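You operate a simulated robot arm through the tools that you are given. There is no shell and no other tool.

You run a simulated two-armed robot. Do the job below in one go: nothing can be reset, and whatever is moved stays where it is left.

JOB
On the snack counter top, fold the tea towel in half, so that its two long edges meet.

The check looks at the end state, three seconds after you hand in, the way a careful person would. Anything else that was tipped, shoved, dropped, spilled or broken makes it a failure. Flat cloth is picked up by pressing the open fingertips on it (5 to 10 N) and closing them slowly along it; thin cloth reads only 2 to 8 mm in the jaws.

ROBOT AND FRAMES
Two 7-joint arms with two-finger parallel grippers on one trunk, on a base that moves. Base frame: it is fixed to the floor where the robot stands at the start and does not move with it; the origin is under the middle of the robot, x ahead of it, y to its left, z up. Units: cm, rad, N and s.
The left shoulder is at the start at [7.1, 15.6, 100.5], the right one opposite. Each reaches about 123.1 cm from its shoulder. Places, roughly: snack counter top [-240, -280, 90]; tea towel [-250, -275, 100]. Payload 3.91 kg a hand.
The TCP of each hand is the grasp point between the finger pads, 3 cm short of the fingertips. In the tool frame z runs along the fingers and y along their closing line. The gripper opens to 11 cm. The fingers are 2 cm wide and 1 cm thick; the gripper's body (4.8 by 11.2 cm) begins 5.5 cm behind the TCP.
Orientation is told as [roll, pitch, yaw] about the base's x, y, z axes, in that order, counted from this pose: with the fingers straight down and closing along the base's y, the tool's x points along the base's -x, its y along +y and its z along -z.

CONTROLS
- The arms move only by the tool send_rows. It takes "left_increments", "right_increments" or both (then of equal length, played together; a hand with none holds still); each is a list of rows, each a list of 7 numbers: the shift along the tool's x, y, z in cm, then the turn, a rotation vector about the tool's x, y, z in degrees, then the opening, from 0 (shut) to 1 (fully open). In form: [[x, y, z, wx, wy, wz, gripper], ...]. A call has 1 to 20 rows; each row is the pose to reach, as a shift and turn from the pose commanded when the call began, along the tool's axes at that moment. Each row takes 0.2 s and may step no farther than 5 cm and 0.15 rad from the row before; otherwise, or with a gripper value out of range, the whole call is refused. Where a pose cannot be reached the arm comes as near as it can. A force on the tool above 40 N (or 10 N above the force at the start of the call, whichever is more), or a blocked arm, ends the call early, and 0.2 s more pass. The fingers move at their own pace (about 10.8 cm/s each) and stop on an object; they squeeze with about 21 N. The grip force told is the motor's: it shows also when the fingers shut on nothing. Time passes only in rows, and 0.2 s behind the last, so rows that repeat a pose let the fingers close. The reply holds the time, the measured pose of the TCP, the force on the tool along the base axes, the opening and the grip force, in the units named above and with some noise, with the torque about the TCP (base axes, N m) and any sound that the robot's microphone picked up.
- Cameras (640 x 400 px; columns grow to the right, rows downward): "scene" is now at [14.4, -0.52, 126.29]; the picture's right is [-0.07, -1.00, 0.00], its down [-0.27, 0.02, -0.96] and it looks along [0.96, -0.07, -0.27] (base axes); focal length 249 px, centre (320, 200). "left" rides on the left gripper at [7.2, -1.7, -10.3] in its tool frame; the picture's right is [0.23, 0.97, 0.00], its down [-0.76, 0.18, -0.62] and it looks along [-0.61, 0.14, 0.78] (tool axes); focal length 222 px, centre (320, 200). "right" rides on the right gripper at [7.2, 1.7, -10.3] in its tool frame; the picture's right is [-0.23, 0.97, 0.00], its down [-0.76, -0.18, -0.62] and it looks along [-0.61, -0.14, 0.78] (tool axes); focal length 222 px, centre (320, 200). There is no depth. A picture from a camera that has moved, and an enlarged one, comes with that camera's place and axes in the base frame and with its lens.
- grab_frame(camera): a new picture of that camera. The clock stands still meanwhile.
- raise_lower(by): slides the trunk up (or, below 0, down) by that many cm; the arms and the scene camera ride with it, the base frame stays. It gives what a move gives, with no picture.
- steer(legs): drives the robot by 1 to 6 legs, each [ahead, left, turn to the left] in cm, cm and rad, along the robot's own axes; the way and the turn of a leg run together, so that a leg with both is an arc; at most 150 cm and 3.142 rad a leg. The arms and the cameras ride along, it lands a little off, and it stops where it bumps. It gives what a move gives.
- pan_tilt(pan, tilt): turns the head with the scene camera to pan (to the left, within 1.501 rad either way) and tilt (down, from -0.506 to 1.204), counted from straight ahead of the robot. It gives what a move gives.
- inspect(camera, box): a new picture of the part [left, top, right, bottom] of that camera's present view, enlarged. The clock stands still meanwhile.
- job_done(): hands the job in; it is judged then, once.

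Nothing tells you exact positions but the pictures and the camera data. Unless the task says otherwise, let go and move clear before handing in.

The tools are called after ">>>" as a command line: name --argument value ..., lists and objects as JSON in quotes. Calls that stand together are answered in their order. send_rows: Moves the arms, as the interface text tells. Its arguments: {"type":"object","properties":{"left_increments":{"type":"array","items":{"type":"array","items":{"type":"number"}}},"right_increments":{"type":"array","items":{"type":"array","items":{"type":"number"}}}},"required":[]} The other tools are called the same way: raise_lower (by) moves the trunk up or down; steer (legs) drives the base; pan_tilt (pan, tilt) turns the head that bears the scene camera; grab_frame (camera) takes a picture; inspect (camera, box) takes an enlarged picture of a part of a camera's view; job_done () hands the job in.

At the start:

```text
time: 0.0
left_tcp_pos: [81.99, 38.41, 113.75]
left_tool_rot: [0.0, 0.001, -0.001]
left_ft_force: [0.2, 1.0, 0.5]
left_moment: [-0.01, -0.03, 0.02]
left_gripper_width: 11.0
left_finger_force: 0.1
right_tcp_pos: [78.19, -34.08, 109.37]
right_tool_rot: [0.0, 0.0, 0.0]
right_ft_force: [0.4, 0.0, 0.3]
right_moment: [0.01, 0.03, 0.02]
right_gripper_width: 11.0
right_finger_force: 0.1
trunk travel left (down, up): [-45.0, 49.0]
robot x, y, heading: [0.11, 0.19, 0.001]
head pan, tilt (commanded): [-0.068, 0.269]
```

scene: 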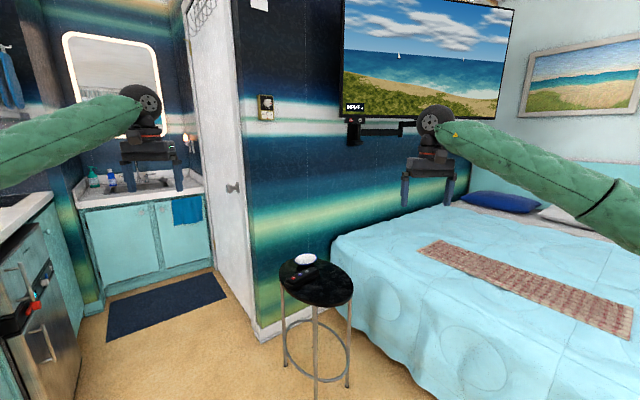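
right: 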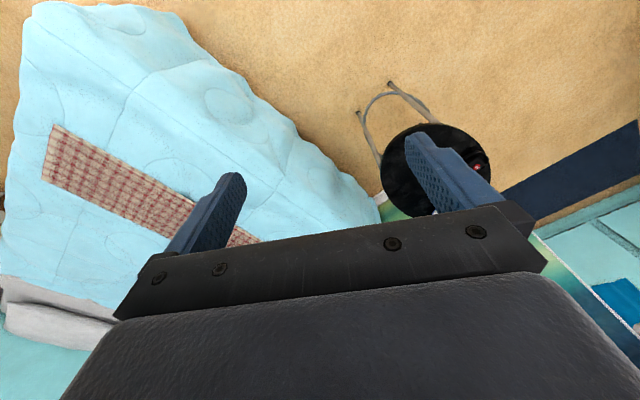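
left: 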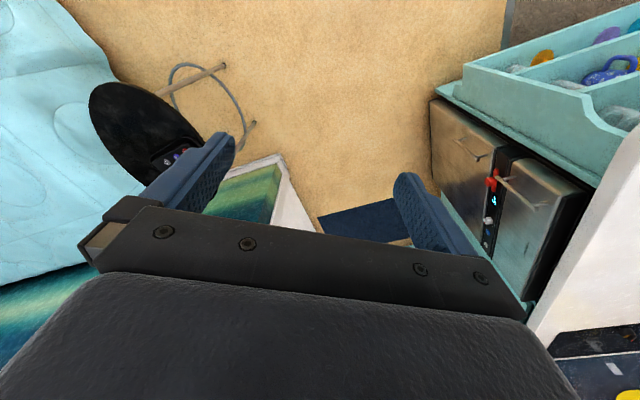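

I see a camper interior: a bed ahead right, a stool ahead, a kitchen to the left. The snack counter should be behind me to the right, so I'll turn the head to look that way before driving.

>>> pan_tilt --pan -1.5 --tilt 0.3

```text
time: 1.6
left_tcp_pos: [81.85, 38.39, 113.56]
left_tool_rot: [-0.001, 0.0, 0.001]
left_ft_force: [0.4, 0.4, 0.9]
left_moment: [0.02, -0.01, -0.03]
left_gripper_width: 10.97
left_finger_force: 0.0
right_tcp_pos: [78.13, -34.04, 109.24]
right_tool_rot: [0.0, 0.0, -0.001]
right_ft_force: [0.3, -0.1, -0.6]
right_moment: [0.0, 0.0, -0.01]
right_gripper_width: 10.98
right_finger_force: 0.2
trunk travel left (down, up): [-45.0, 49.0]
robot x, y, heading: [-0.03, -0.08, 0.001]
head pan, tilt (commanded): [-1.499, 0.3]
```

The head is turned right; next I take a picture there.

>>> grab_frame --camera "scene"

```text
taken
camera scene: at [5.75, -9.19, 126.0], right [-1.0, -0.07, 0.0], down [-0.02, 0.29, -0.96], along [0.07, -0.95, -0.3], focal length 249 px, centre (320, 200)
```

scene: 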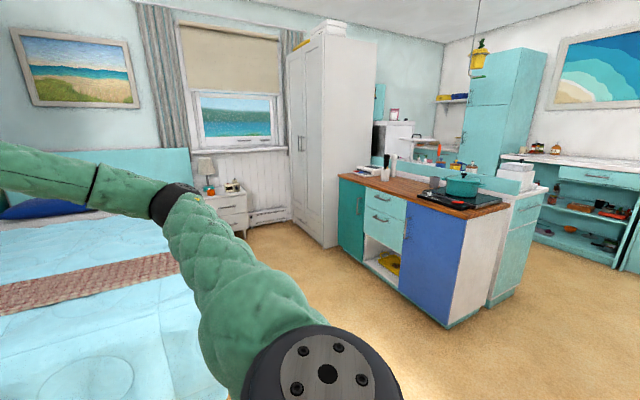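

The snack counter looks like the shelf unit at the far right, past the island with the stove. I'll turn the robot partway to the right (clear floor there) and look again.

>>> steer --legs '[[0, 0, -1.3]]'

>>> pan_tilt --pan -1.2 --tilt 0.3

>>> grab_frame --camera "scene"

```text
time: 5.2
left_tcp_pos: [59.19, -68.47, 113.74]
left_tool_rot: [-0.001, -0.001, -1.294]
left_ft_force: [0.0, -0.2, 0.7]
left_moment: [0.01, 0.01, 0.02]
left_gripper_width: 10.98
left_finger_force: 0.2
right_tcp_pos: [-11.71, -84.45, 109.32]
right_tool_rot: [-0.001, 0.0, -1.295]
right_ft_force: [-0.4, 0.0, -0.4]
right_moment: [-0.01, -0.02, -0.01]
right_gripper_width: 11.0
right_finger_force: 0.1
trunk travel left (down, up): [-45.0, 49.0]
robot x, y, heading: [-0.29, 0.03, -1.293]
head pan, tilt (commanded): [-1.499, 0.3]
```

```text
time: 6.0
left_tcp_pos: [59.29, -68.54, 113.55]
left_tool_rot: [0.0, 0.001, -1.296]
left_ft_force: [-0.3, -0.4, -0.2]
left_moment: [0.01, 0.04, 0.0]
left_gripper_width: 11.0
left_finger_force: 0.0
right_tcp_pos: [-11.65, -84.36, 109.2]
right_tool_rot: [0.001, 0.0, -1.294]
right_ft_force: [0.0, -0.2, 0.6]
right_moment: [-0.01, -0.01, 0.01]
right_gripper_width: 11.0
right_finger_force: 0.0
trunk travel left (down, up): [-45.0, 49.0]
robot x, y, heading: [0.19, 0.05, -1.296]
head pan, tilt (commanded): [-1.201, 0.3]
```

```text
taken
camera scene: at [-6.1, -10.38, 126.0], right [-0.6, 0.8, 0.0], down [0.24, 0.18, -0.96], along [-0.76, -0.57, -0.3], focal length 249 px, centre (320, 200)
```

scene: 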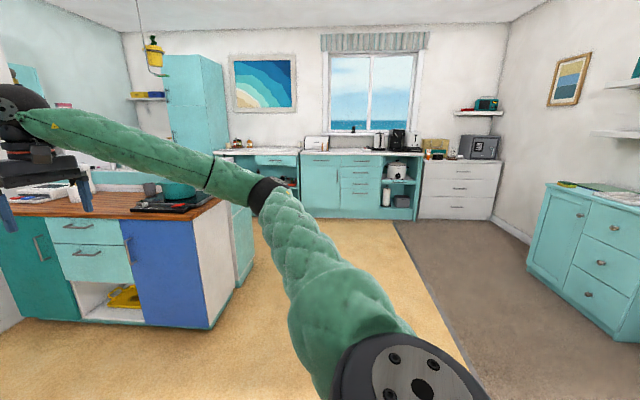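

The snack counter sits against the far wall, left of the window, with the island jutting in on the left. I'll finish turning to about heading -2.7, then look before moving forward.

>>> steer --legs '[[0, 0, -1.4]]'

>>> pan_tilt --pan 0.15 --tilt 0.25

>>> grab_frame --camera "scene"

```text
time: 9.8
left_tcp_pos: [-58.62, -69.01, 113.73]
left_tool_rot: [0.0, -0.001, -2.712]
left_ft_force: [0.0, -0.3, -0.1]
left_moment: [0.01, 0.0, 0.02]
left_gripper_width: 11.0
left_finger_force: 0.0
right_tcp_pos: [-85.24, -1.5, 109.22]
right_tool_rot: [0.0, -0.001, -2.712]
right_ft_force: [0.8, 0.8, -0.8]
right_moment: [0.01, 0.01, 0.03]
right_gripper_width: 11.0
right_finger_force: 0.1
trunk travel left (down, up): [-45.0, 49.0]
robot x, y, heading: [-0.1, -0.07, -2.714]
head pan, tilt (commanded): [-1.201, 0.3]
```

```text
time: 11.3
left_tcp_pos: [-58.43, -69.1, 113.74]
left_tool_rot: [0.0, 0.0, -2.714]
left_ft_force: [-0.3, -0.6, 0.1]
left_moment: [0.0, 0.01, 0.02]
left_gripper_width: 11.0
left_finger_force: 0.1
right_tcp_pos: [-85.23, -1.48, 109.34]
right_tool_rot: [-0.001, -0.001, -2.713]
right_ft_force: [-0.7, -0.8, 0.3]
right_moment: [0.01, 0.02, 0.01]
right_gripper_width: 11.0
right_finger_force: 0.1
trunk travel left (down, up): [-45.0, 49.0]
robot x, y, heading: [0.11, 0.03, -2.715]
head pan, tilt (commanded): [0.15, 0.25]
```

```text
taken
camera scene: at [-12.44, -7.1, 126.47], right [-0.55, 0.84, 0.0], down [0.21, 0.14, -0.97], along [-0.81, -0.53, -0.25], focal length 249 px, centre (320, 200)
```

scene: 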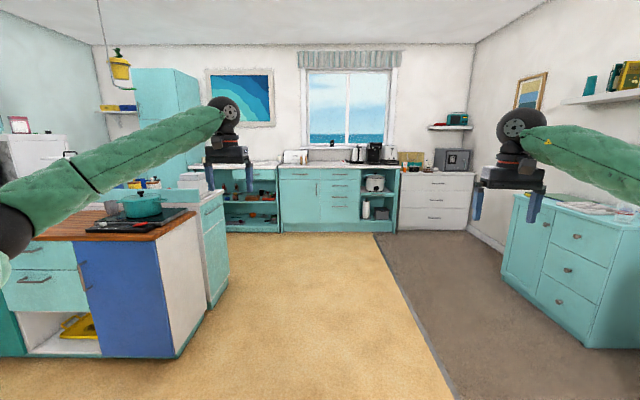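

The snack counter is the unit with the open shelves left of the window counter, and its front is about 330 cm ahead along heading -2.56. The island flanks the way on the left, so I'll square up to that wall and drive forward in the free lane.

>>> steer --legs '[[0, 0, 0.155], [100, 10, 0], [90, 20, 0]]'

>>> pan_tilt --pan 0.35 --tilt 0.35

>>> grab_frame --camera "scene"

```text
time: 21.7
left_tcp_pos: [-189.14, -209.71, 113.61]
left_tool_rot: [0.001, 0.002, -2.551]
left_ft_force: [0.5, -0.6, 0.6]
left_moment: [0.02, -0.02, 0.01]
left_gripper_width: 11.0
left_finger_force: 0.1
right_tcp_pos: [-226.28, -147.31, 109.26]
right_tool_rot: [0.0, 0.0, -2.551]
right_ft_force: [-0.5, -0.3, -0.6]
right_moment: [0.02, 0.03, -0.01]
right_gripper_width: 10.98
right_finger_force: 0.0
trunk travel left (down, up): [-45.0, 49.0]
robot x, y, heading: [-142.18, -132.02, -2.551]
head pan, tilt (commanded): [0.15, 0.25]
```

```text
time: 22.4
left_tcp_pos: [-189.1, -209.7, 113.64]
left_tool_rot: [0.0, 0.001, -2.549]
left_ft_force: [0.7, -0.1, 0.2]
left_moment: [0.0, -0.02, -0.01]
left_gripper_width: 11.0
left_finger_force: 0.0
right_tcp_pos: [-226.41, -147.33, 109.23]
right_tool_rot: [0.0, 0.001, -2.551]
right_ft_force: [-0.8, -0.4, 0.4]
right_moment: [0.01, 0.05, -0.02]
right_gripper_width: 10.98
right_finger_force: 0.0
trunk travel left (down, up): [-45.0, 49.0]
robot x, y, heading: [-142.45, -132.05, -2.552]
head pan, tilt (commanded): [0.351, 0.351]
```

```text
taken
camera scene: at [-152.16, -142.34, 125.53], right [-0.81, 0.59, 0.0], down [0.2, 0.28, -0.94], along [-0.55, -0.76, -0.34], focal length 249 px, centre (320, 200)
```

scene: 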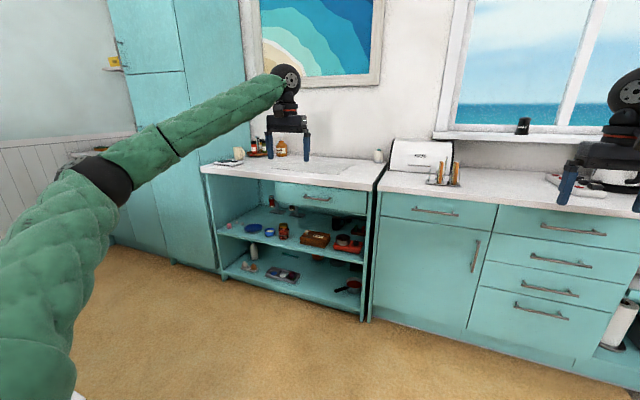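

The snack counter is clear now: white top at about z 88, items at its back-left and a whitish cloth in the middle. I'll zoom in on the top.

>>> inspect --camera "scene" --box '[190, 120, 400, 220]'

>>> grab_frame --camera "left"

```text
3.05 times, centred on (295, 170) of scene
camera zoom: at [-152.16, -142.34, 125.53], right [-0.81, 0.59, 0.0], down [0.2, 0.28, -0.94], along [-0.55, -0.76, -0.34], focal length 759 px, centre (396, 291)
```

zoom: 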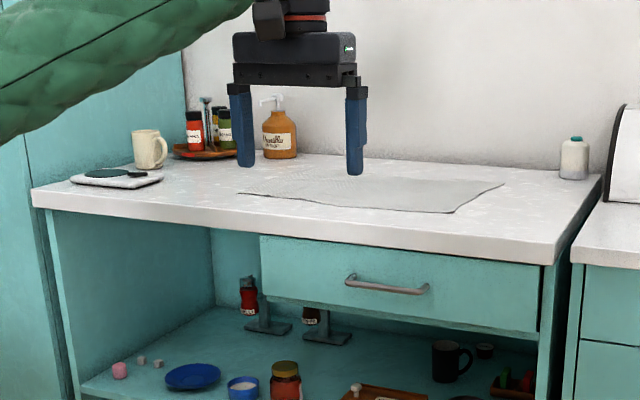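

```text
taken
camera left: at [-184.04, -204.14, 124.15], right [0.73, -0.68, 0.0], down [-0.53, -0.57, 0.62], along [-0.42, -0.46, -0.78], focal length 222 px, centre (320, 200)
```

left: 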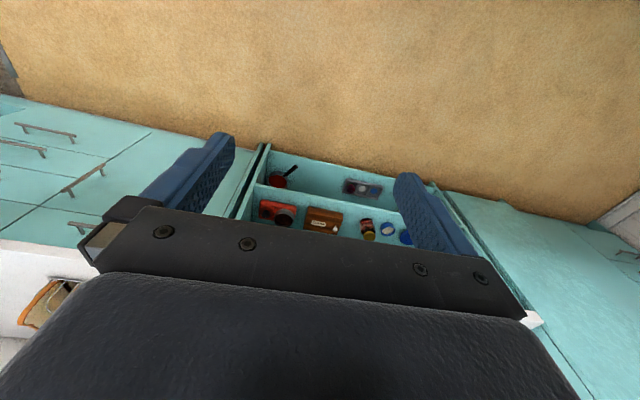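

The towel is a thin grey-white cloth, about 47 x 31 cm, with its long edges parallel to the counter front; there's a small bottle near its back-right corner and other items to the left. I'll raise the trunk for clearance and a better view, then drive closer.

>>> raise_lower --by 22

>>> steer --legs '[[70, 0, -0.02]]'

>>> pan_tilt --pan 1.4 --tilt 0.7

>>> grab_frame --camera "scene"

```text
time: 24.8
left_tcp_pos: [-189.01, -209.66, 135.57]
left_tool_rot: [0.002, -0.001, -2.55]
left_ft_force: [-1.0, 0.8, 0.3]
left_moment: [-0.03, -0.01, -0.01]
left_gripper_width: 11.02
left_finger_force: 0.0
right_tcp_pos: [-226.28, -147.39, 131.3]
right_tool_rot: [0.0, 0.0, -2.55]
right_ft_force: [0.2, -0.2, 1.0]
right_moment: [-0.02, 0.01, 0.02]
right_gripper_width: 11.02
right_finger_force: 0.1
trunk travel left (down, up): [-67.0, 27.0]
robot x, y, heading: [-142.7, -132.0, -2.552]
head pan, tilt (commanded): [0.351, 0.351]
```

```text
time: 28.6
left_tcp_pos: [-248.77, -247.99, 135.52]
left_tool_rot: [0.0, 0.0, -2.566]
left_ft_force: [-0.7, 0.5, 0.4]
left_moment: [-0.01, 0.03, 0.03]
left_gripper_width: 11.0
left_finger_force: 0.0
right_tcp_pos: [-285.18, -184.98, 131.3]
right_tool_rot: [0.001, 0.001, -2.564]
right_ft_force: [0.4, -0.6, -0.5]
right_moment: [-0.03, 0.0, -0.03]
right_gripper_width: 11.0
right_finger_force: 0.1
trunk travel left (down, up): [-67.0, 27.0]
robot x, y, heading: [-201.14, -171.03, -2.563]
head pan, tilt (commanded): [0.351, 0.351]
```

```text
time: 29.9
left_tcp_pos: [-248.8, -247.82, 135.58]
left_tool_rot: [-0.001, 0.0, -2.565]
left_ft_force: [0.3, 0.6, -0.2]
left_moment: [0.0, 0.05, -0.03]
left_gripper_width: 10.99
left_finger_force: 0.2
right_tcp_pos: [-285.09, -184.9, 131.25]
right_tool_rot: [-0.002, -0.001, -2.565]
right_ft_force: [-0.7, 0.4, -0.6]
right_moment: [-0.02, -0.03, -0.01]
right_gripper_width: 11.0
right_finger_force: 0.1
trunk travel left (down, up): [-67.0, 27.0]
robot x, y, heading: [-201.18, -170.95, -2.565]
head pan, tilt (commanded): [1.4, 0.7]
```

```text
taken
camera scene: at [-202.0, -181.38, 144.39], right [-0.92, -0.4, 0.0], down [-0.25, 0.59, -0.77], along [0.3, -0.7, -0.64], focal length 249 px, centre (320, 200)
```

scene: 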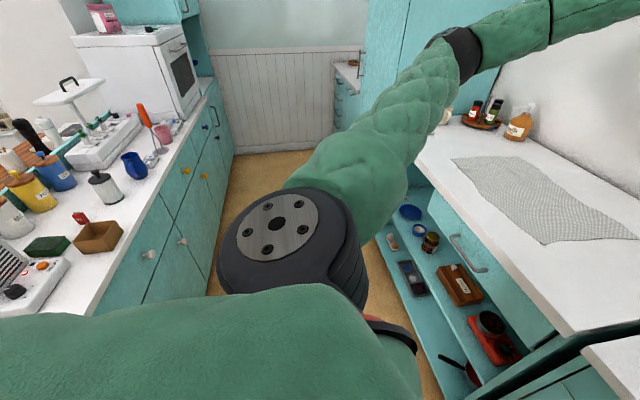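

Now I can see the towel well, roughly a rectangle from (-218,-288) to (-268,-262), and the aisle between the two counters is about 115 cm wide. I'll slide left along the aisle to centre myself on the towel.

>>> steer --legs '[[3, 35, -0.025], [0, 31, 0]]'

>>> pan_tilt --pan 0.0 --tilt 0.65

>>> grab_frame --camera "scene"

```text
time: 33.9
left_tcp_pos: [-217.27, -304.9, 135.8]
left_tool_rot: [0.0, 0.0, -2.583]
left_ft_force: [-0.2, -0.4, 0.1]
left_moment: [0.0, 0.0, 0.0]
left_gripper_width: 10.99
left_finger_force: 0.0
right_tcp_pos: [-252.54, -241.28, 131.22]
right_tool_rot: [0.001, 0.0, -2.585]
right_ft_force: [0.0, -0.5, -0.4]
right_moment: [0.02, -0.01, 0.0]
right_gripper_width: 11.0
right_finger_force: 0.1
trunk travel left (down, up): [-67.0, 27.0]
robot x, y, heading: [-168.09, -228.74, -2.579]
head pan, tilt (commanded): [1.4, 0.7]
```

```text
time: 35.4
left_tcp_pos: [-217.3, -304.78, 135.72]
left_tool_rot: [0.001, 0.0, -2.584]
left_ft_force: [-0.4, -0.2, 0.0]
left_moment: [0.0, 0.02, -0.01]
left_gripper_width: 11.0
left_finger_force: 0.1
right_tcp_pos: [-252.6, -241.19, 131.38]
right_tool_rot: [0.001, 0.001, -2.584]
right_ft_force: [-0.1, 0.1, -0.5]
right_moment: [-0.01, 0.02, -0.01]
right_gripper_width: 11.01
right_finger_force: 0.0
trunk travel left (down, up): [-67.0, 27.0]
robot x, y, heading: [-168.4, -228.41, -2.584]
head pan, tilt (commanded): [0.0, 0.649]
```

```text
taken
camera scene: at [-179.89, -235.92, 144.82], right [-0.53, 0.85, 0.0], down [0.51, 0.32, -0.8], along [-0.67, -0.42, -0.61], focal length 249 px, centre (320, 200)
```

scene: 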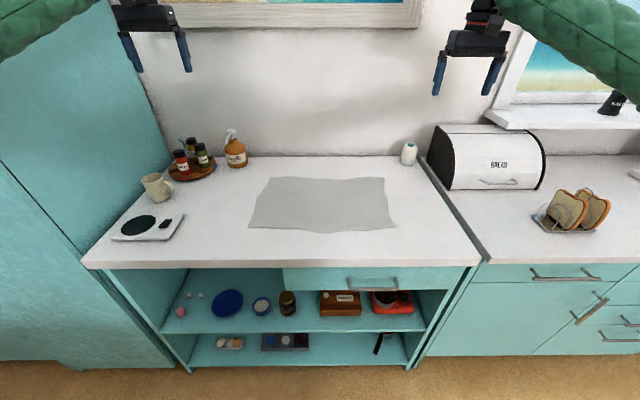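

I'm now centred in front of the counter with the towel in full view: kitchen scale at left, spice tray and pump bottle at back, small bottle back right. I'll zoom in to locate the towel's corners.

>>> inspect --camera "scene" --box '[230, 150, 430, 275]'

>>> grab_frame --camera "left"

>>> grab_frame --camera "right"

```text
3.20 times, centred on (330, 212) of scene
camera zoom: at [-179.89, -235.92, 144.82], right [-0.53, 0.85, 0.0], down [0.51, 0.32, -0.8], along [-0.67, -0.42, -0.61], focal length 797 px, centre (288, 160)
```

zoom: 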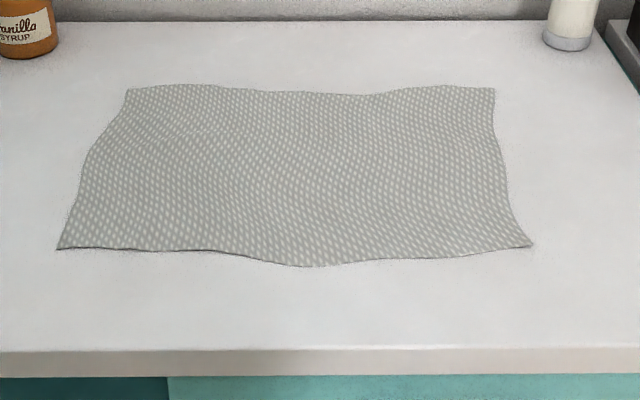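

```text
taken
camera left: at [-212.12, -299.39, 146.15], right [0.71, -0.7, 0.0], down [-0.55, -0.55, 0.62], along [-0.44, -0.44, -0.78], focal length 222 px, centre (320, 200)
```

left: 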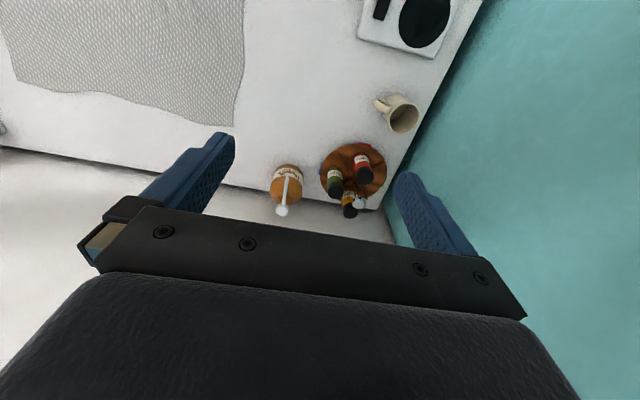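

```text
taken
camera right: at [-245.43, -238.93, 141.64], right [0.32, -0.95, 0.0], down [-0.74, -0.25, 0.62], along [-0.59, -0.2, -0.78], focal length 222 px, centre (320, 200)
```

right: 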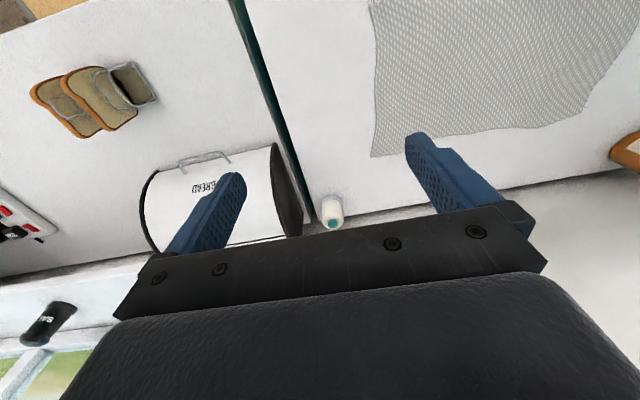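

The towel spans about 47 cm left-right and 30 cm front-back; its front corners are at roughly (f 335, l 128/80) in the robot heading frame, tabletop z≈90. I'll bring both hands above the front corners, fingers part-open, staying about 12 cm above the cloth.

>>> send_rows --left_increments '[[0.95, -1.92, 3.07, 0, 0, 0, 0.3], [1.9, -3.84, 6.14, 0, 0, 0, 0.3], [2.85, -5.76, 9.21, 0, 0, 0, 0.3], [3.8, -7.68, 12.28, 0, 0, 0, 0.3], [4.75, -9.6, 15.35, 0, 0, 0, 0.3], [5.7, -11.52, 18.42, 0, 0, 0, 0.3], [6.65, -13.44, 21.49, 0, 0, 0, 0.3], [7.6, -15.36, 24.56, 0, 0, 0, 0.3], [8.55, -17.28, 27.63, 0, 0, 0, 0.3], [9.5, -19.2, 30.7, 0, 0, 0, 0.3], [9.5, -19.2, 30.7, 0, 0, 0, 0.3], [9.5, -19.2, 30.7, 0, 0, 0, 0.3]]' --right_increments '[[0.58, 1.3, 2.64, 0, 0, 0, 0.3], [1.16, 2.6, 5.28, 0, 0, 0, 0.3], [1.74, 3.9, 7.92, 0, 0, 0, 0.3], [2.32, 5.2, 10.56, 0, 0, 0, 0.3], [2.9, 6.5, 13.2, 0, 0, 0, 0.3], [3.48, 7.8, 15.84, 0, 0, 0, 0.3], [4.06, 9.1, 18.48, 0, 0, 0, 0.3], [4.64, 10.4, 21.12, 0, 0, 0, 0.3], [5.22, 11.7, 23.76, 0, 0, 0, 0.3], [5.8, 13.0, 26.4, 0, 0, 0, 0.3], [5.8, 13.0, 26.4, 0, 0, 0, 0.3], [5.8, 13.0, 26.4, 0, 0, 0, 0.3]]'

>>> grab_frame --camera "scene"

>>> grab_frame --camera "left"

>>> grab_frame --camera "right"

```text
time: 38.0
left_tcp_pos: [-219.47, -283.23, 104.84]
left_tool_rot: [0.0, 0.001, -2.584]
left_ft_force: [-0.2, 0.3, 0.2]
left_moment: [0.02, 0.01, 0.01]
left_gripper_width: 3.27
left_finger_force: 0.0
right_tcp_pos: [-240.54, -249.07, 105.0]
right_tool_rot: [0.0, -0.001, -2.583]
right_ft_force: [0.6, 0.3, -0.6]
right_moment: [-0.02, -0.02, -0.03]
right_gripper_width: 3.31
right_finger_force: 0.1
trunk travel left (down, up): [-67.0, 27.0]
robot x, y, heading: [-168.05, -228.96, -2.584]
head pan, tilt (commanded): [0.0, 0.649]
```

```text
taken
camera scene: at [-179.92, -235.93, 144.82], right [-0.53, 0.85, 0.0], down [0.51, 0.32, -0.8], along [-0.67, -0.42, -0.61], focal length 249 px, centre (320, 200)
```

scene: 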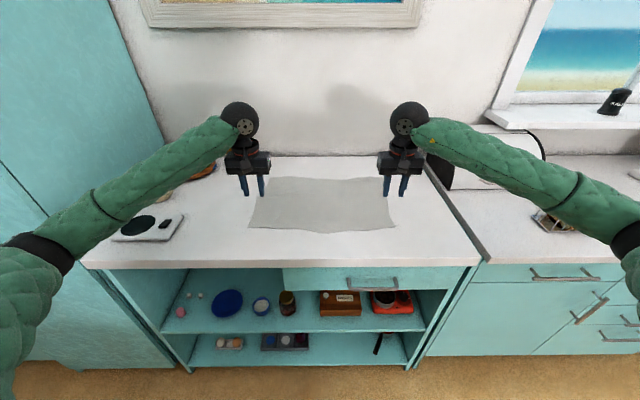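

```text
taken
camera left: at [-214.36, -277.88, 115.34], right [0.71, -0.7, 0.0], down [-0.55, -0.55, 0.62], along [-0.44, -0.44, -0.78], focal length 222 px, centre (320, 200)
```

left: 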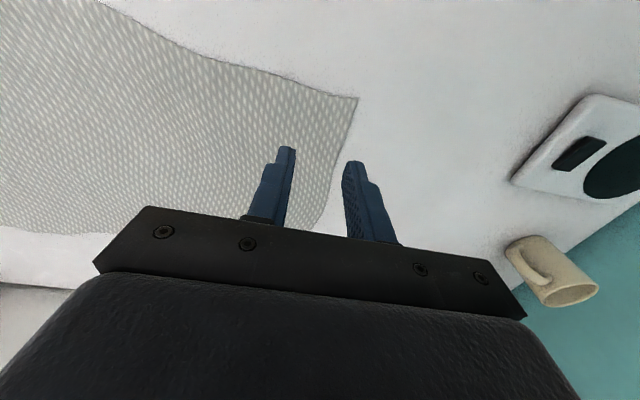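

```text
taken
camera right: at [-233.48, -246.85, 115.31], right [0.32, -0.95, 0.0], down [-0.74, -0.25, 0.62], along [-0.59, -0.2, -0.78], focal length 222 px, centre (320, 200)
```

right: 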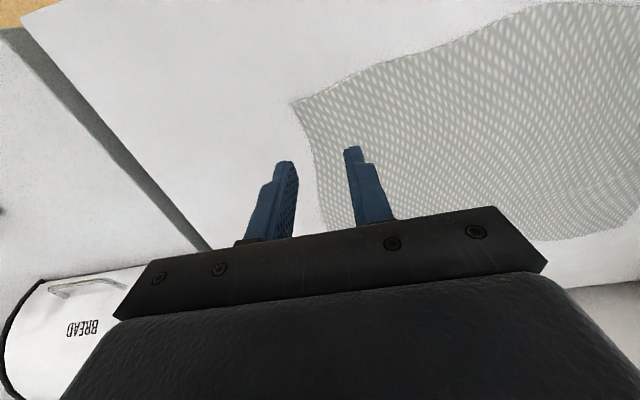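

Both hands hover over the front corners; the wrist views put the towel's front edge about 1.5 cm on my side of the fingers. I'll shift slightly and come down to just above the cloth.

>>> send_rows --left_increments '[[0.2, 0, 3, 0, 0, 0, 0.3], [0.4, 0, 6, 0, 0, 0, 0.3], [0.4, 0, 8.5, 0, 0, 0, 0.3], [0.4, 0, 10, 0, 0, 0, 0.3], [0.4, 0, 10.8, 0, 0, 0, 0.3], [0.4, 0, 10.8, 0, 0, 0, 0.3]]' --right_increments '[[0.2, 0.6, 3, 0, 0, 0, 0.3], [0.4, 1.2, 6, 0, 0, 0, 0.3], [0.4, 1.2, 8.5, 0, 0, 0, 0.3], [0.4, 1.2, 10, 0, 0, 0, 0.3], [0.4, 1.2, 10.8, 0, 0, 0, 0.3], [0.4, 1.2, 10.8, 0, 0, 0, 0.3]]'

>>> inspect --camera "scene" --box '[230, 150, 430, 275]'

>>> grab_frame --camera "left"

>>> grab_frame --camera "right"

```text
time: 39.4
left_tcp_pos: [-219.23, -283.19, 94.23]
left_tool_rot: [-0.001, -0.001, -2.583]
left_ft_force: [0.3, -0.5, -1.2]
left_moment: [-0.03, 0.0, -0.02]
left_gripper_width: 3.32
left_finger_force: 0.1
right_tcp_pos: [-239.98, -250.06, 94.1]
right_tool_rot: [-0.001, -0.002, -2.583]
right_ft_force: [-1.4, 1.6, 8.7]
right_moment: [0.14, 0.09, 0.04]
right_gripper_width: 3.29
right_finger_force: 0.4
trunk travel left (down, up): [-67.0, 27.0]
robot x, y, heading: [-167.87, -228.81, -2.583]
head pan, tilt (commanded): [0.0, 0.649]
```

```text
3.20 times, centred on (330, 212) of scene
camera zoom: at [-179.84, -235.89, 144.85], right [-0.53, 0.85, 0.0], down [0.51, 0.32, -0.8], along [-0.68, -0.42, -0.6], focal length 797 px, centre (288, 160)
```

zoom: 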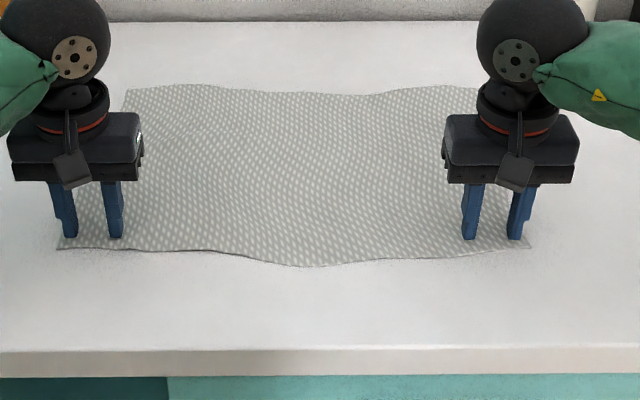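

```text
taken
camera left: at [-214.05, -277.81, 104.76], right [0.71, -0.7, 0.0], down [-0.55, -0.55, 0.62], along [-0.44, -0.44, -0.78], focal length 222 px, centre (320, 200)
```

left: 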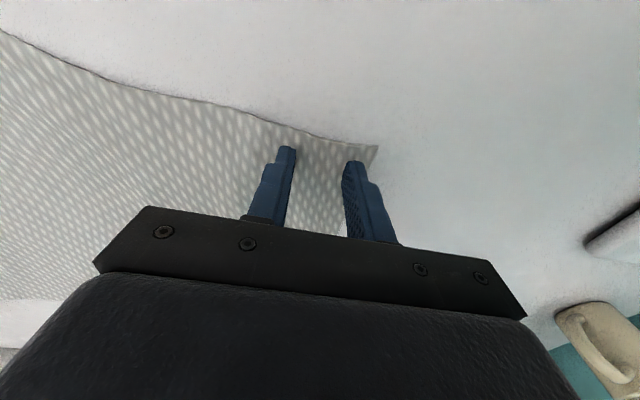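

```text
taken
camera right: at [-232.78, -247.69, 104.48], right [0.32, -0.95, 0.0], down [-0.74, -0.25, 0.62], along [-0.59, -0.2, -0.78], focal length 222 px, centre (320, 200)
```

right: 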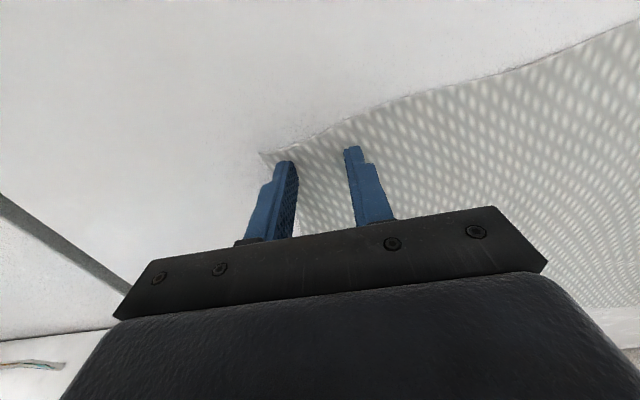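

The right fingertips are already pressing with about 9 N (so the surface is near z 91); the left is just above. I'll lower the left by a couple of millimetres.

>>> send_rows --left_increments '[[0, 0, 0.15, 0, 0, 0, 0.3], [0, 0, 0.3, 0, 0, 0, 0.3]]'

```text
time: 40.0
left_tcp_pos: [-219.25, -283.39, 94.11]
left_tool_rot: [-0.001, -0.003, -2.582]
left_ft_force: [-2.8, -1.0, 14.7]
left_moment: [-0.14, -0.02, -0.02]
left_gripper_width: 3.3
left_finger_force: 0.1
right_tcp_pos: [-239.73, -250.04, 94.15]
right_tool_rot: [0.0, 0.001, -2.583]
right_ft_force: [-1.6, -1.4, 8.2]
right_moment: [0.11, 0.07, 0.01]
right_gripper_width: 3.3
right_finger_force: 0.0
trunk travel left (down, up): [-67.0, 27.0]
robot x, y, heading: [-168.45, -228.69, -2.583]
head pan, tilt (commanded): [0.0, 0.649]
```

Left is pressing with about 15 N, a bit too much; I'll ease it by 1 mm and then close both grippers slowly along the cloth.

>>> send_rows --left_increments '[[0, 0, -0.1, 0, 0, 0, 0.3], [0, 0, -0.1, 0, 0, 0, 0.275], [0, 0, -0.1, 0, 0, 0, 0.25], [0, 0, -0.1, 0, 0, 0, 0.225], [0, 0, -0.1, 0, 0, 0, 0.2], [0, 0, -0.1, 0, 0, 0, 0.175], [0, 0, -0.1, 0, 0, 0, 0.15], [0, 0, -0.1, 0, 0, 0, 0.125], [0, 0, -0.1, 0, 0, 0, 0.1], [0, 0, -0.1, 0, 0, 0, 0.075], [0, 0, -0.1, 0, 0, 0, 0.05], [0, 0, -0.1, 0, 0, 0, 0.025], [0, 0, -0.1, 0, 0, 0, 0.0], [0, 0, -0.1, 0, 0, 0, 0.0], [0, 0, -0.1, 0, 0, 0, 0.0], [0, 0, -0.1, 0, 0, 0, 0.0]]' --right_increments '[[0, 0, 0, 0, 0, 0, 0.3], [0, 0, 0, 0, 0, 0, 0.275], [0, 0, 0, 0, 0, 0, 0.25], [0, 0, 0, 0, 0, 0, 0.225], [0, 0, 0, 0, 0, 0, 0.2], [0, 0, 0, 0, 0, 0, 0.175], [0, 0, 0, 0, 0, 0, 0.15], [0, 0, 0, 0, 0, 0, 0.125], [0, 0, 0, 0, 0, 0, 0.1], [0, 0, 0, 0, 0, 0, 0.075], [0, 0, 0, 0, 0, 0, 0.05], [0, 0, 0, 0, 0, 0, 0.025], [0, 0, 0, 0, 0, 0, 0.0], [0, 0, 0, 0, 0, 0, 0.0], [0, 0, 0, 0, 0, 0, 0.0], [0, 0, 0, 0, 0, 0, 0.0]]'

>>> inspect --camera "scene" --box '[230, 150, 430, 275]'

>>> inspect --camera "left" --box '[200, 60, 440, 260]'

>>> inspect --camera "right" --box '[200, 60, 440, 260]'

```text
time: 43.4
left_tcp_pos: [-219.09, -283.13, 94.17]
left_tool_rot: [0.0, -0.001, -2.584]
left_ft_force: [-8.8, 14.4, 12.0]
left_moment: [0.43, 0.24, -0.02]
left_gripper_width: 0.26
left_finger_force: 21.0
right_tcp_pos: [-239.81, -249.94, 94.22]
right_tool_rot: [0.001, -0.001, -2.584]
right_ft_force: [8.4, -13.4, 9.3]
right_moment: [-0.37, -0.26, -0.07]
right_gripper_width: 0.27
right_finger_force: 21.0
trunk travel left (down, up): [-67.0, 27.0]
robot x, y, heading: [-168.34, -228.37, -2.586]
head pan, tilt (commanded): [0.0, 0.649]
```

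```text
3.20 times, centred on (330, 212) of scene
camera zoom: at [-179.76, -235.81, 144.84], right [-0.53, 0.85, 0.0], down [0.51, 0.32, -0.8], along [-0.68, -0.42, -0.6], focal length 797 px, centre (288, 160)
```

zoom: 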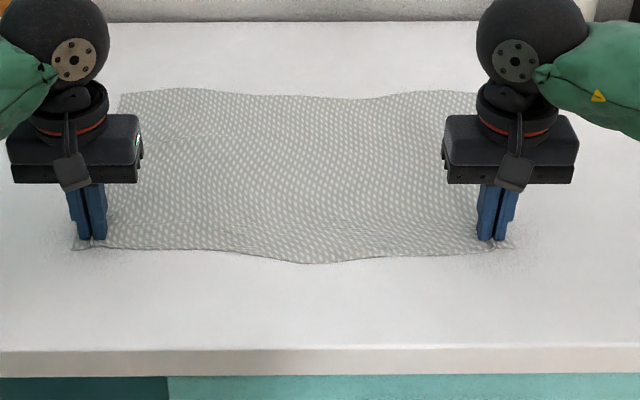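

```text
2.00 times, centred on (320, 160) of left
camera zoom: at [-213.88, -277.79, 104.63], right [0.71, -0.71, 0.0], down [-0.55, -0.55, 0.62], along [-0.44, -0.44, -0.78], focal length 444 px, centre (320, 280)
```

zoom: 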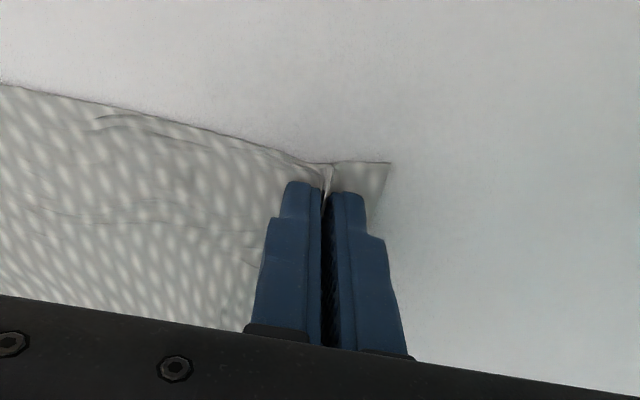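

```text
2.00 times, centred on (320, 160) of right
camera zoom: at [-232.69, -247.65, 104.49], right [0.32, -0.95, 0.0], down [-0.74, -0.25, 0.62], along [-0.59, -0.2, -0.78], focal length 444 px, centre (320, 280)
```

zoom: 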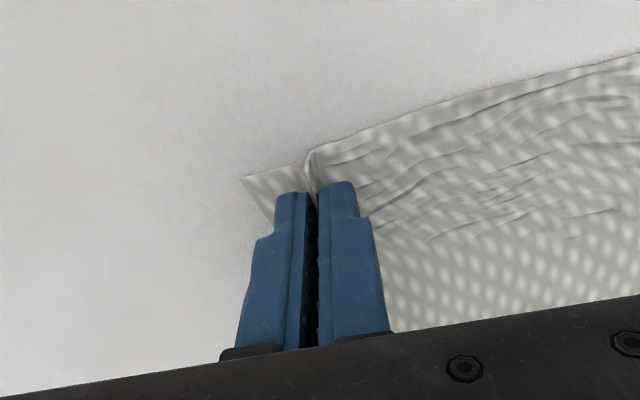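

Both corners got pinched (2.6 mm), but a front-to-back fold would leave the pinched edge rolled back; folding the back edge toward me lets me rotate the hands naturally as the cloth turns over. So I'll undo this pinch by opening slowly while pressed, then lift.

>>> send_rows --left_increments '[[0, 0, 0, 0, 0, 0, 0.025], [0, 0, 0, 0, 0, 0, 0.05], [0, 0, 0, 0, 0, 0, 0.075], [0, 0, 0, 0, 0, 0, 0.1], [0, 0, 0, 0, 0, 0, 0.125], [0, 0, 0, 0, 0, 0, 0.15], [0, 0, 0, 0, 0, 0, 0.175], [0, 0, 0, 0, 0, 0, 0.2], [0, 0, 0, 0, 0, 0, 0.225], [0, 0, 0, 0, 0, 0, 0.25], [0, 0, 0, 0, 0, 0, 0.275], [0, 0, 0, 0, 0, 0, 0.3], [0, 0, 0, 0, 0, 0, 0.3], [0, 0, -1, 0, 0, 0, 0.3], [0, 0, -3, 0, 0, 0, 0.3], [0, 0, -6, 0, 0, 0, 0.3], [0, 0, -10, 0, 0, 0, 0.3], [0, 0, -12, 0, 0, 0, 0.3]]' --right_increments '[[0, 0, 0, 0, 0, 0, 0.025], [0, 0, 0, 0, 0, 0, 0.05], [0, 0, 0, 0, 0, 0, 0.075], [0, 0, 0, 0, 0, 0, 0.1], [0, 0, 0, 0, 0, 0, 0.125], [0, 0, 0, 0, 0, 0, 0.15], [0, 0, 0, 0, 0, 0, 0.175], [0, 0, 0, 0, 0, 0, 0.2], [0, 0, 0, 0, 0, 0, 0.225], [0, 0, 0, 0, 0, 0, 0.25], [0, 0, 0, 0, 0, 0, 0.275], [0, 0, 0, 0, 0, 0, 0.3], [0, 0, 0, 0, 0, 0, 0.3], [0, 0, -1, 0, 0, 0, 0.3], [0, 0, -3, 0, 0, 0, 0.3], [0, 0, -6, 0, 0, 0, 0.3], [0, 0, -10, 0, 0, 0, 0.3], [0, 0, -12, 0, 0, 0, 0.3]]'

>>> inspect --camera "scene" --box '[230, 150, 430, 275]'

```text
time: 47.2
left_tcp_pos: [-218.89, -283.42, 106.05]
left_tool_rot: [0.001, 0.001, -2.583]
left_ft_force: [-0.4, 0.3, -0.8]
left_moment: [0.0, -0.01, 0.0]
left_gripper_width: 3.29
left_finger_force: 0.0
right_tcp_pos: [-239.68, -250.04, 106.03]
right_tool_rot: [0.0, 0.001, -2.582]
right_ft_force: [0.1, 1.1, -0.8]
right_moment: [-0.01, -0.01, -0.02]
right_gripper_width: 3.3
right_finger_force: 0.1
trunk travel left (down, up): [-67.0, 27.0]
robot x, y, heading: [-168.19, -228.7, -2.583]
head pan, tilt (commanded): [0.0, 0.649]
```

```text
3.20 times, centred on (330, 212) of scene
camera zoom: at [-179.92, -235.91, 144.8], right [-0.53, 0.85, 0.0], down [0.51, 0.32, -0.8], along [-0.67, -0.42, -0.61], focal length 797 px, centre (288, 160)
```

zoom: 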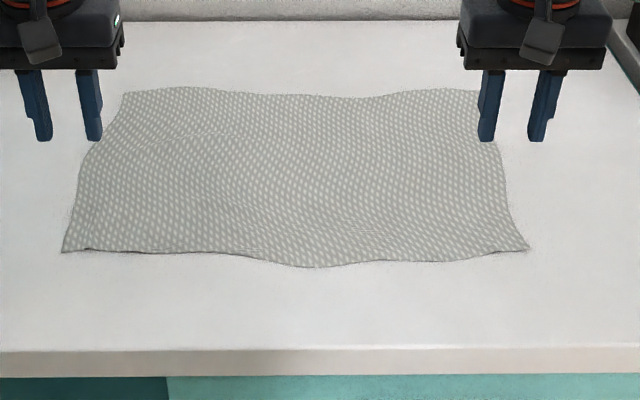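

The towel sprang back flat with its corners where they were. Now I'll move both hands back, hovering over the rear corners.

>>> send_rows --left_increments '[[-3.25, -0.3, 0, 0, 0, 0, 0.3], [-6.5, -0.6, 0, 0, 0, 0, 0.3], [-9.75, -0.9, 0, 0, 0, 0, 0.3], [-13, -1.2, 0, 0, 0, 0, 0.3], [-16.25, -1.5, 0, 0, 0, 0, 0.3], [-19.5, -1.8, 0, 0, 0, 0, 0.3], [-22.75, -2.1, 0, 0, 0, 0, 0.3], [-26, -2.1, 0, 0, 0, 0, 0.3], [-26, -2.1, 0, 0, 0, 0, 0.3]]' --right_increments '[[-3.25, -0.4, 0, 0, 0, 0, 0.3], [-6.5, -0.8, 0, 0, 0, 0, 0.3], [-9.75, -1.2, 0, 0, 0, 0, 0.3], [-13, -1.6, 0, 0, 0, 0, 0.3], [-16.25, -2.0, 0, 0, 0, 0, 0.3], [-19.5, -2.4, 0, 0, 0, 0, 0.3], [-22.75, -2.8, 0, 0, 0, 0, 0.3], [-26, -3.2, 0, 0, 0, 0, 0.3], [-26, -3.2, 0, 0, 0, 0, 0.3]]'

>>> grab_frame --camera "scene"

>>> grab_frame --camera "left"

>>> grab_frame --camera "right"

```text
time: 49.2
left_tcp_pos: [-241.8, -295.2, 105.95]
left_tool_rot: [0.0, 0.001, -2.584]
left_ft_force: [-0.2, 0.7, -0.4]
left_moment: [-0.02, 0.0, 0.0]
left_gripper_width: 3.3
left_finger_force: 0.1
right_tcp_pos: [-263.31, -261.12, 106.31]
right_tool_rot: [0.001, 0.0, -2.583]
right_ft_force: [0.6, -0.2, 1.2]
right_moment: [-0.02, 0.02, -0.01]
right_gripper_width: 3.32
right_finger_force: 0.0
trunk travel left (down, up): [-67.0, 27.0]
robot x, y, heading: [-168.23, -228.81, -2.582]
head pan, tilt (commanded): [0.0, 0.649]
```

```text
taken
camera scene: at [-179.82, -235.87, 144.83], right [-0.53, 0.85, 0.0], down [0.51, 0.32, -0.8], along [-0.68, -0.42, -0.6], focal length 249 px, centre (320, 200)
```

scene: 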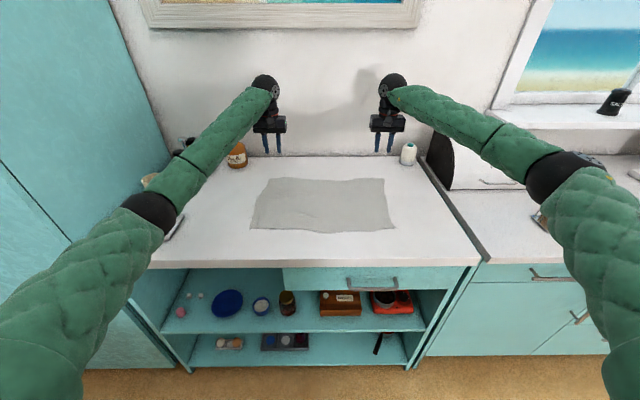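

```text
taken
camera left: at [-236.7, -289.78, 116.43], right [0.71, -0.71, 0.0], down [-0.55, -0.55, 0.62], along [-0.44, -0.44, -0.78], focal length 222 px, centre (320, 200)
```

left: 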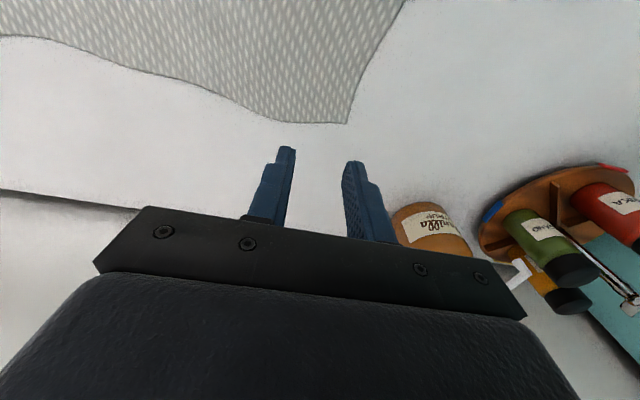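

```text
taken
camera right: at [-256.24, -258.83, 116.62], right [0.32, -0.95, 0.0], down [-0.74, -0.25, 0.62], along [-0.59, -0.2, -0.78], focal length 222 px, centre (320, 200)
```

right: 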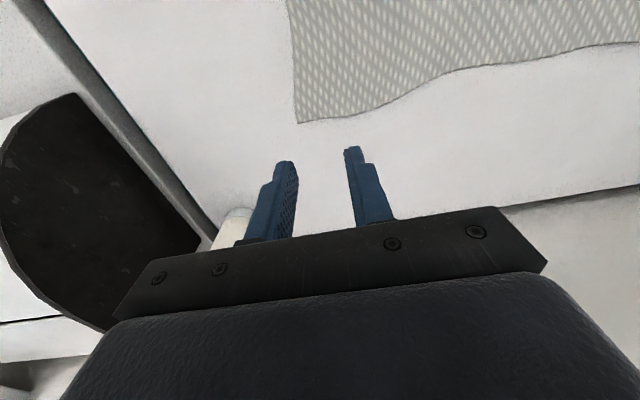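

The wrist views place the rear corners about 1 cm beyond and 3 cm outside each hand, as wanted. I'll nudge and lower to just above the cloth.

>>> send_rows --left_increments '[[-0.15, 0, 3, 0, 0, 0, 0.3], [-0.3, 0, 6, 0, 0, 0, 0.3], [-0.3, 0, 9, 0, 0, 0, 0.3], [-0.3, 0, 10.8, 0, 0, 0, 0.3], [-0.3, 0, 11.6, 0, 0, 0, 0.3], [-0.3, 0, 11.6, 0, 0, 0, 0.3]]' --right_increments '[[-0.2, 0.25, 3, 0, 0, 0, 0.3], [-0.4, 0.5, 6, 0, 0, 0, 0.3], [-0.4, 0.5, 9, 0, 0, 0, 0.3], [-0.4, 0.5, 10.8, 0, 0, 0, 0.3], [-0.4, 0.5, 11.6, 0, 0, 0, 0.3], [-0.4, 0.5, 11.6, 0, 0, 0, 0.3]]'

>>> inspect --camera "left" --box '[200, 60, 440, 260]'

>>> inspect --camera "right" --box '[200, 60, 440, 260]'

```text
time: 50.6
left_tcp_pos: [-242.37, -295.46, 94.32]
left_tool_rot: [0.0, -0.001, -2.583]
left_ft_force: [0.4, -0.7, -1.0]
left_moment: [-0.03, 0.0, 0.0]
left_gripper_width: 3.3
left_finger_force: 0.2
right_tcp_pos: [-263.55, -261.81, 94.46]
right_tool_rot: [0.0, 0.0, -2.584]
right_ft_force: [0.3, 0.3, 0.2]
right_moment: [0.03, -0.02, 0.03]
right_gripper_width: 3.3
right_finger_force: 0.0
trunk travel left (down, up): [-67.0, 27.0]
robot x, y, heading: [-168.13, -228.69, -2.583]
head pan, tilt (commanded): [0.0, 0.649]
```

```text
2.00 times, centred on (320, 160) of left
camera zoom: at [-237.14, -290.06, 104.8], right [0.71, -0.7, 0.0], down [-0.55, -0.55, 0.62], along [-0.44, -0.44, -0.78], focal length 444 px, centre (320, 280)
```

zoom: 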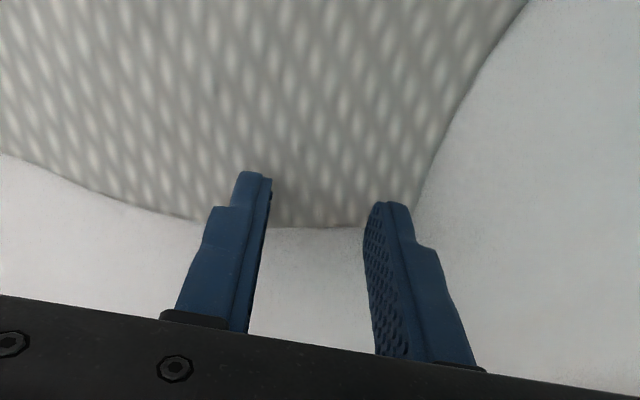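

```text
2.00 times, centred on (320, 160) of right
camera zoom: at [-256.5, -259.54, 104.78], right [0.32, -0.95, 0.0], down [-0.74, -0.25, 0.62], along [-0.59, -0.2, -0.78], focal length 444 px, centre (320, 280)
```

zoom: 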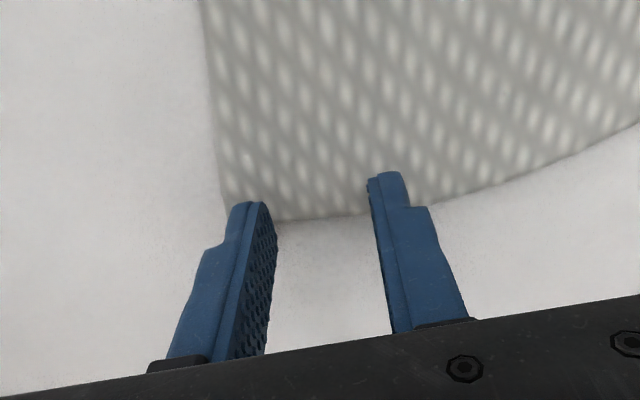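

Left is placed well; the right fingers overhang the edge by a couple of millimetres, so I'll pull the right back 0.4 cm and then press both lightly.

>>> send_rows --left_increments '[[0, 0, 0, 0, 0, 0, 0.3], [0, 0, 0.15, 0, 0, 0, 0.3], [0, 0, 0.3, 0, 0, 0, 0.3]]' --right_increments '[[0.4, 0, 0, 0, 0, 0, 0.3], [0.4, 0, 0.15, 0, 0, 0, 0.3], [0.4, 0, 0.3, 0, 0, 0, 0.3]]'

```text
time: 51.4
left_tcp_pos: [-242.43, -295.51, 94.15]
left_tool_rot: [-0.001, -0.002, -2.584]
left_ft_force: [-0.7, 1.3, 4.7]
left_moment: [-0.02, 0.03, 0.01]
left_gripper_width: 3.25
left_finger_force: 0.1
right_tcp_pos: [-263.32, -261.33, 94.19]
right_tool_rot: [0.0, 0.0, -2.583]
right_ft_force: [0.3, -0.1, -0.4]
right_moment: [-0.02, -0.01, 0.03]
right_gripper_width: 3.29
right_finger_force: 0.1
trunk travel left (down, up): [-67.0, 27.0]
robot x, y, heading: [-168.32, -228.18, -2.583]
head pan, tilt (commanded): [0.0, 0.649]
```

Left presses with about 5 N, right isn't in contact yet. A little lower.

>>> send_rows --left_increments '[[0, 0, 0.04, 0, 0, 0, 0.3], [0, 0, 0.07, 0, 0, 0, 0.3]]' --right_increments '[[0, 0, 0.1, 0, 0, 0, 0.3], [0, 0, 0.2, 0, 0, 0, 0.3]]'

```text
time: 52.0
left_tcp_pos: [-242.46, -295.42, 94.16]
left_tool_rot: [0.0, -0.002, -2.581]
left_ft_force: [1.5, -0.3, 12.2]
left_moment: [-0.06, -0.09, 0.03]
left_gripper_width: 3.31
left_finger_force: 0.2
right_tcp_pos: [-263.11, -261.3, 94.17]
right_tool_rot: [0.0, -0.002, -2.583]
right_ft_force: [-1.2, -0.4, 2.5]
right_moment: [0.0, 0.04, 0.03]
right_gripper_width: 3.29
right_finger_force: 0.0
trunk travel left (down, up): [-67.0, 27.0]
robot x, y, heading: [-168.33, -228.76, -2.585]
head pan, tilt (commanded): [0.0, 0.649]
```

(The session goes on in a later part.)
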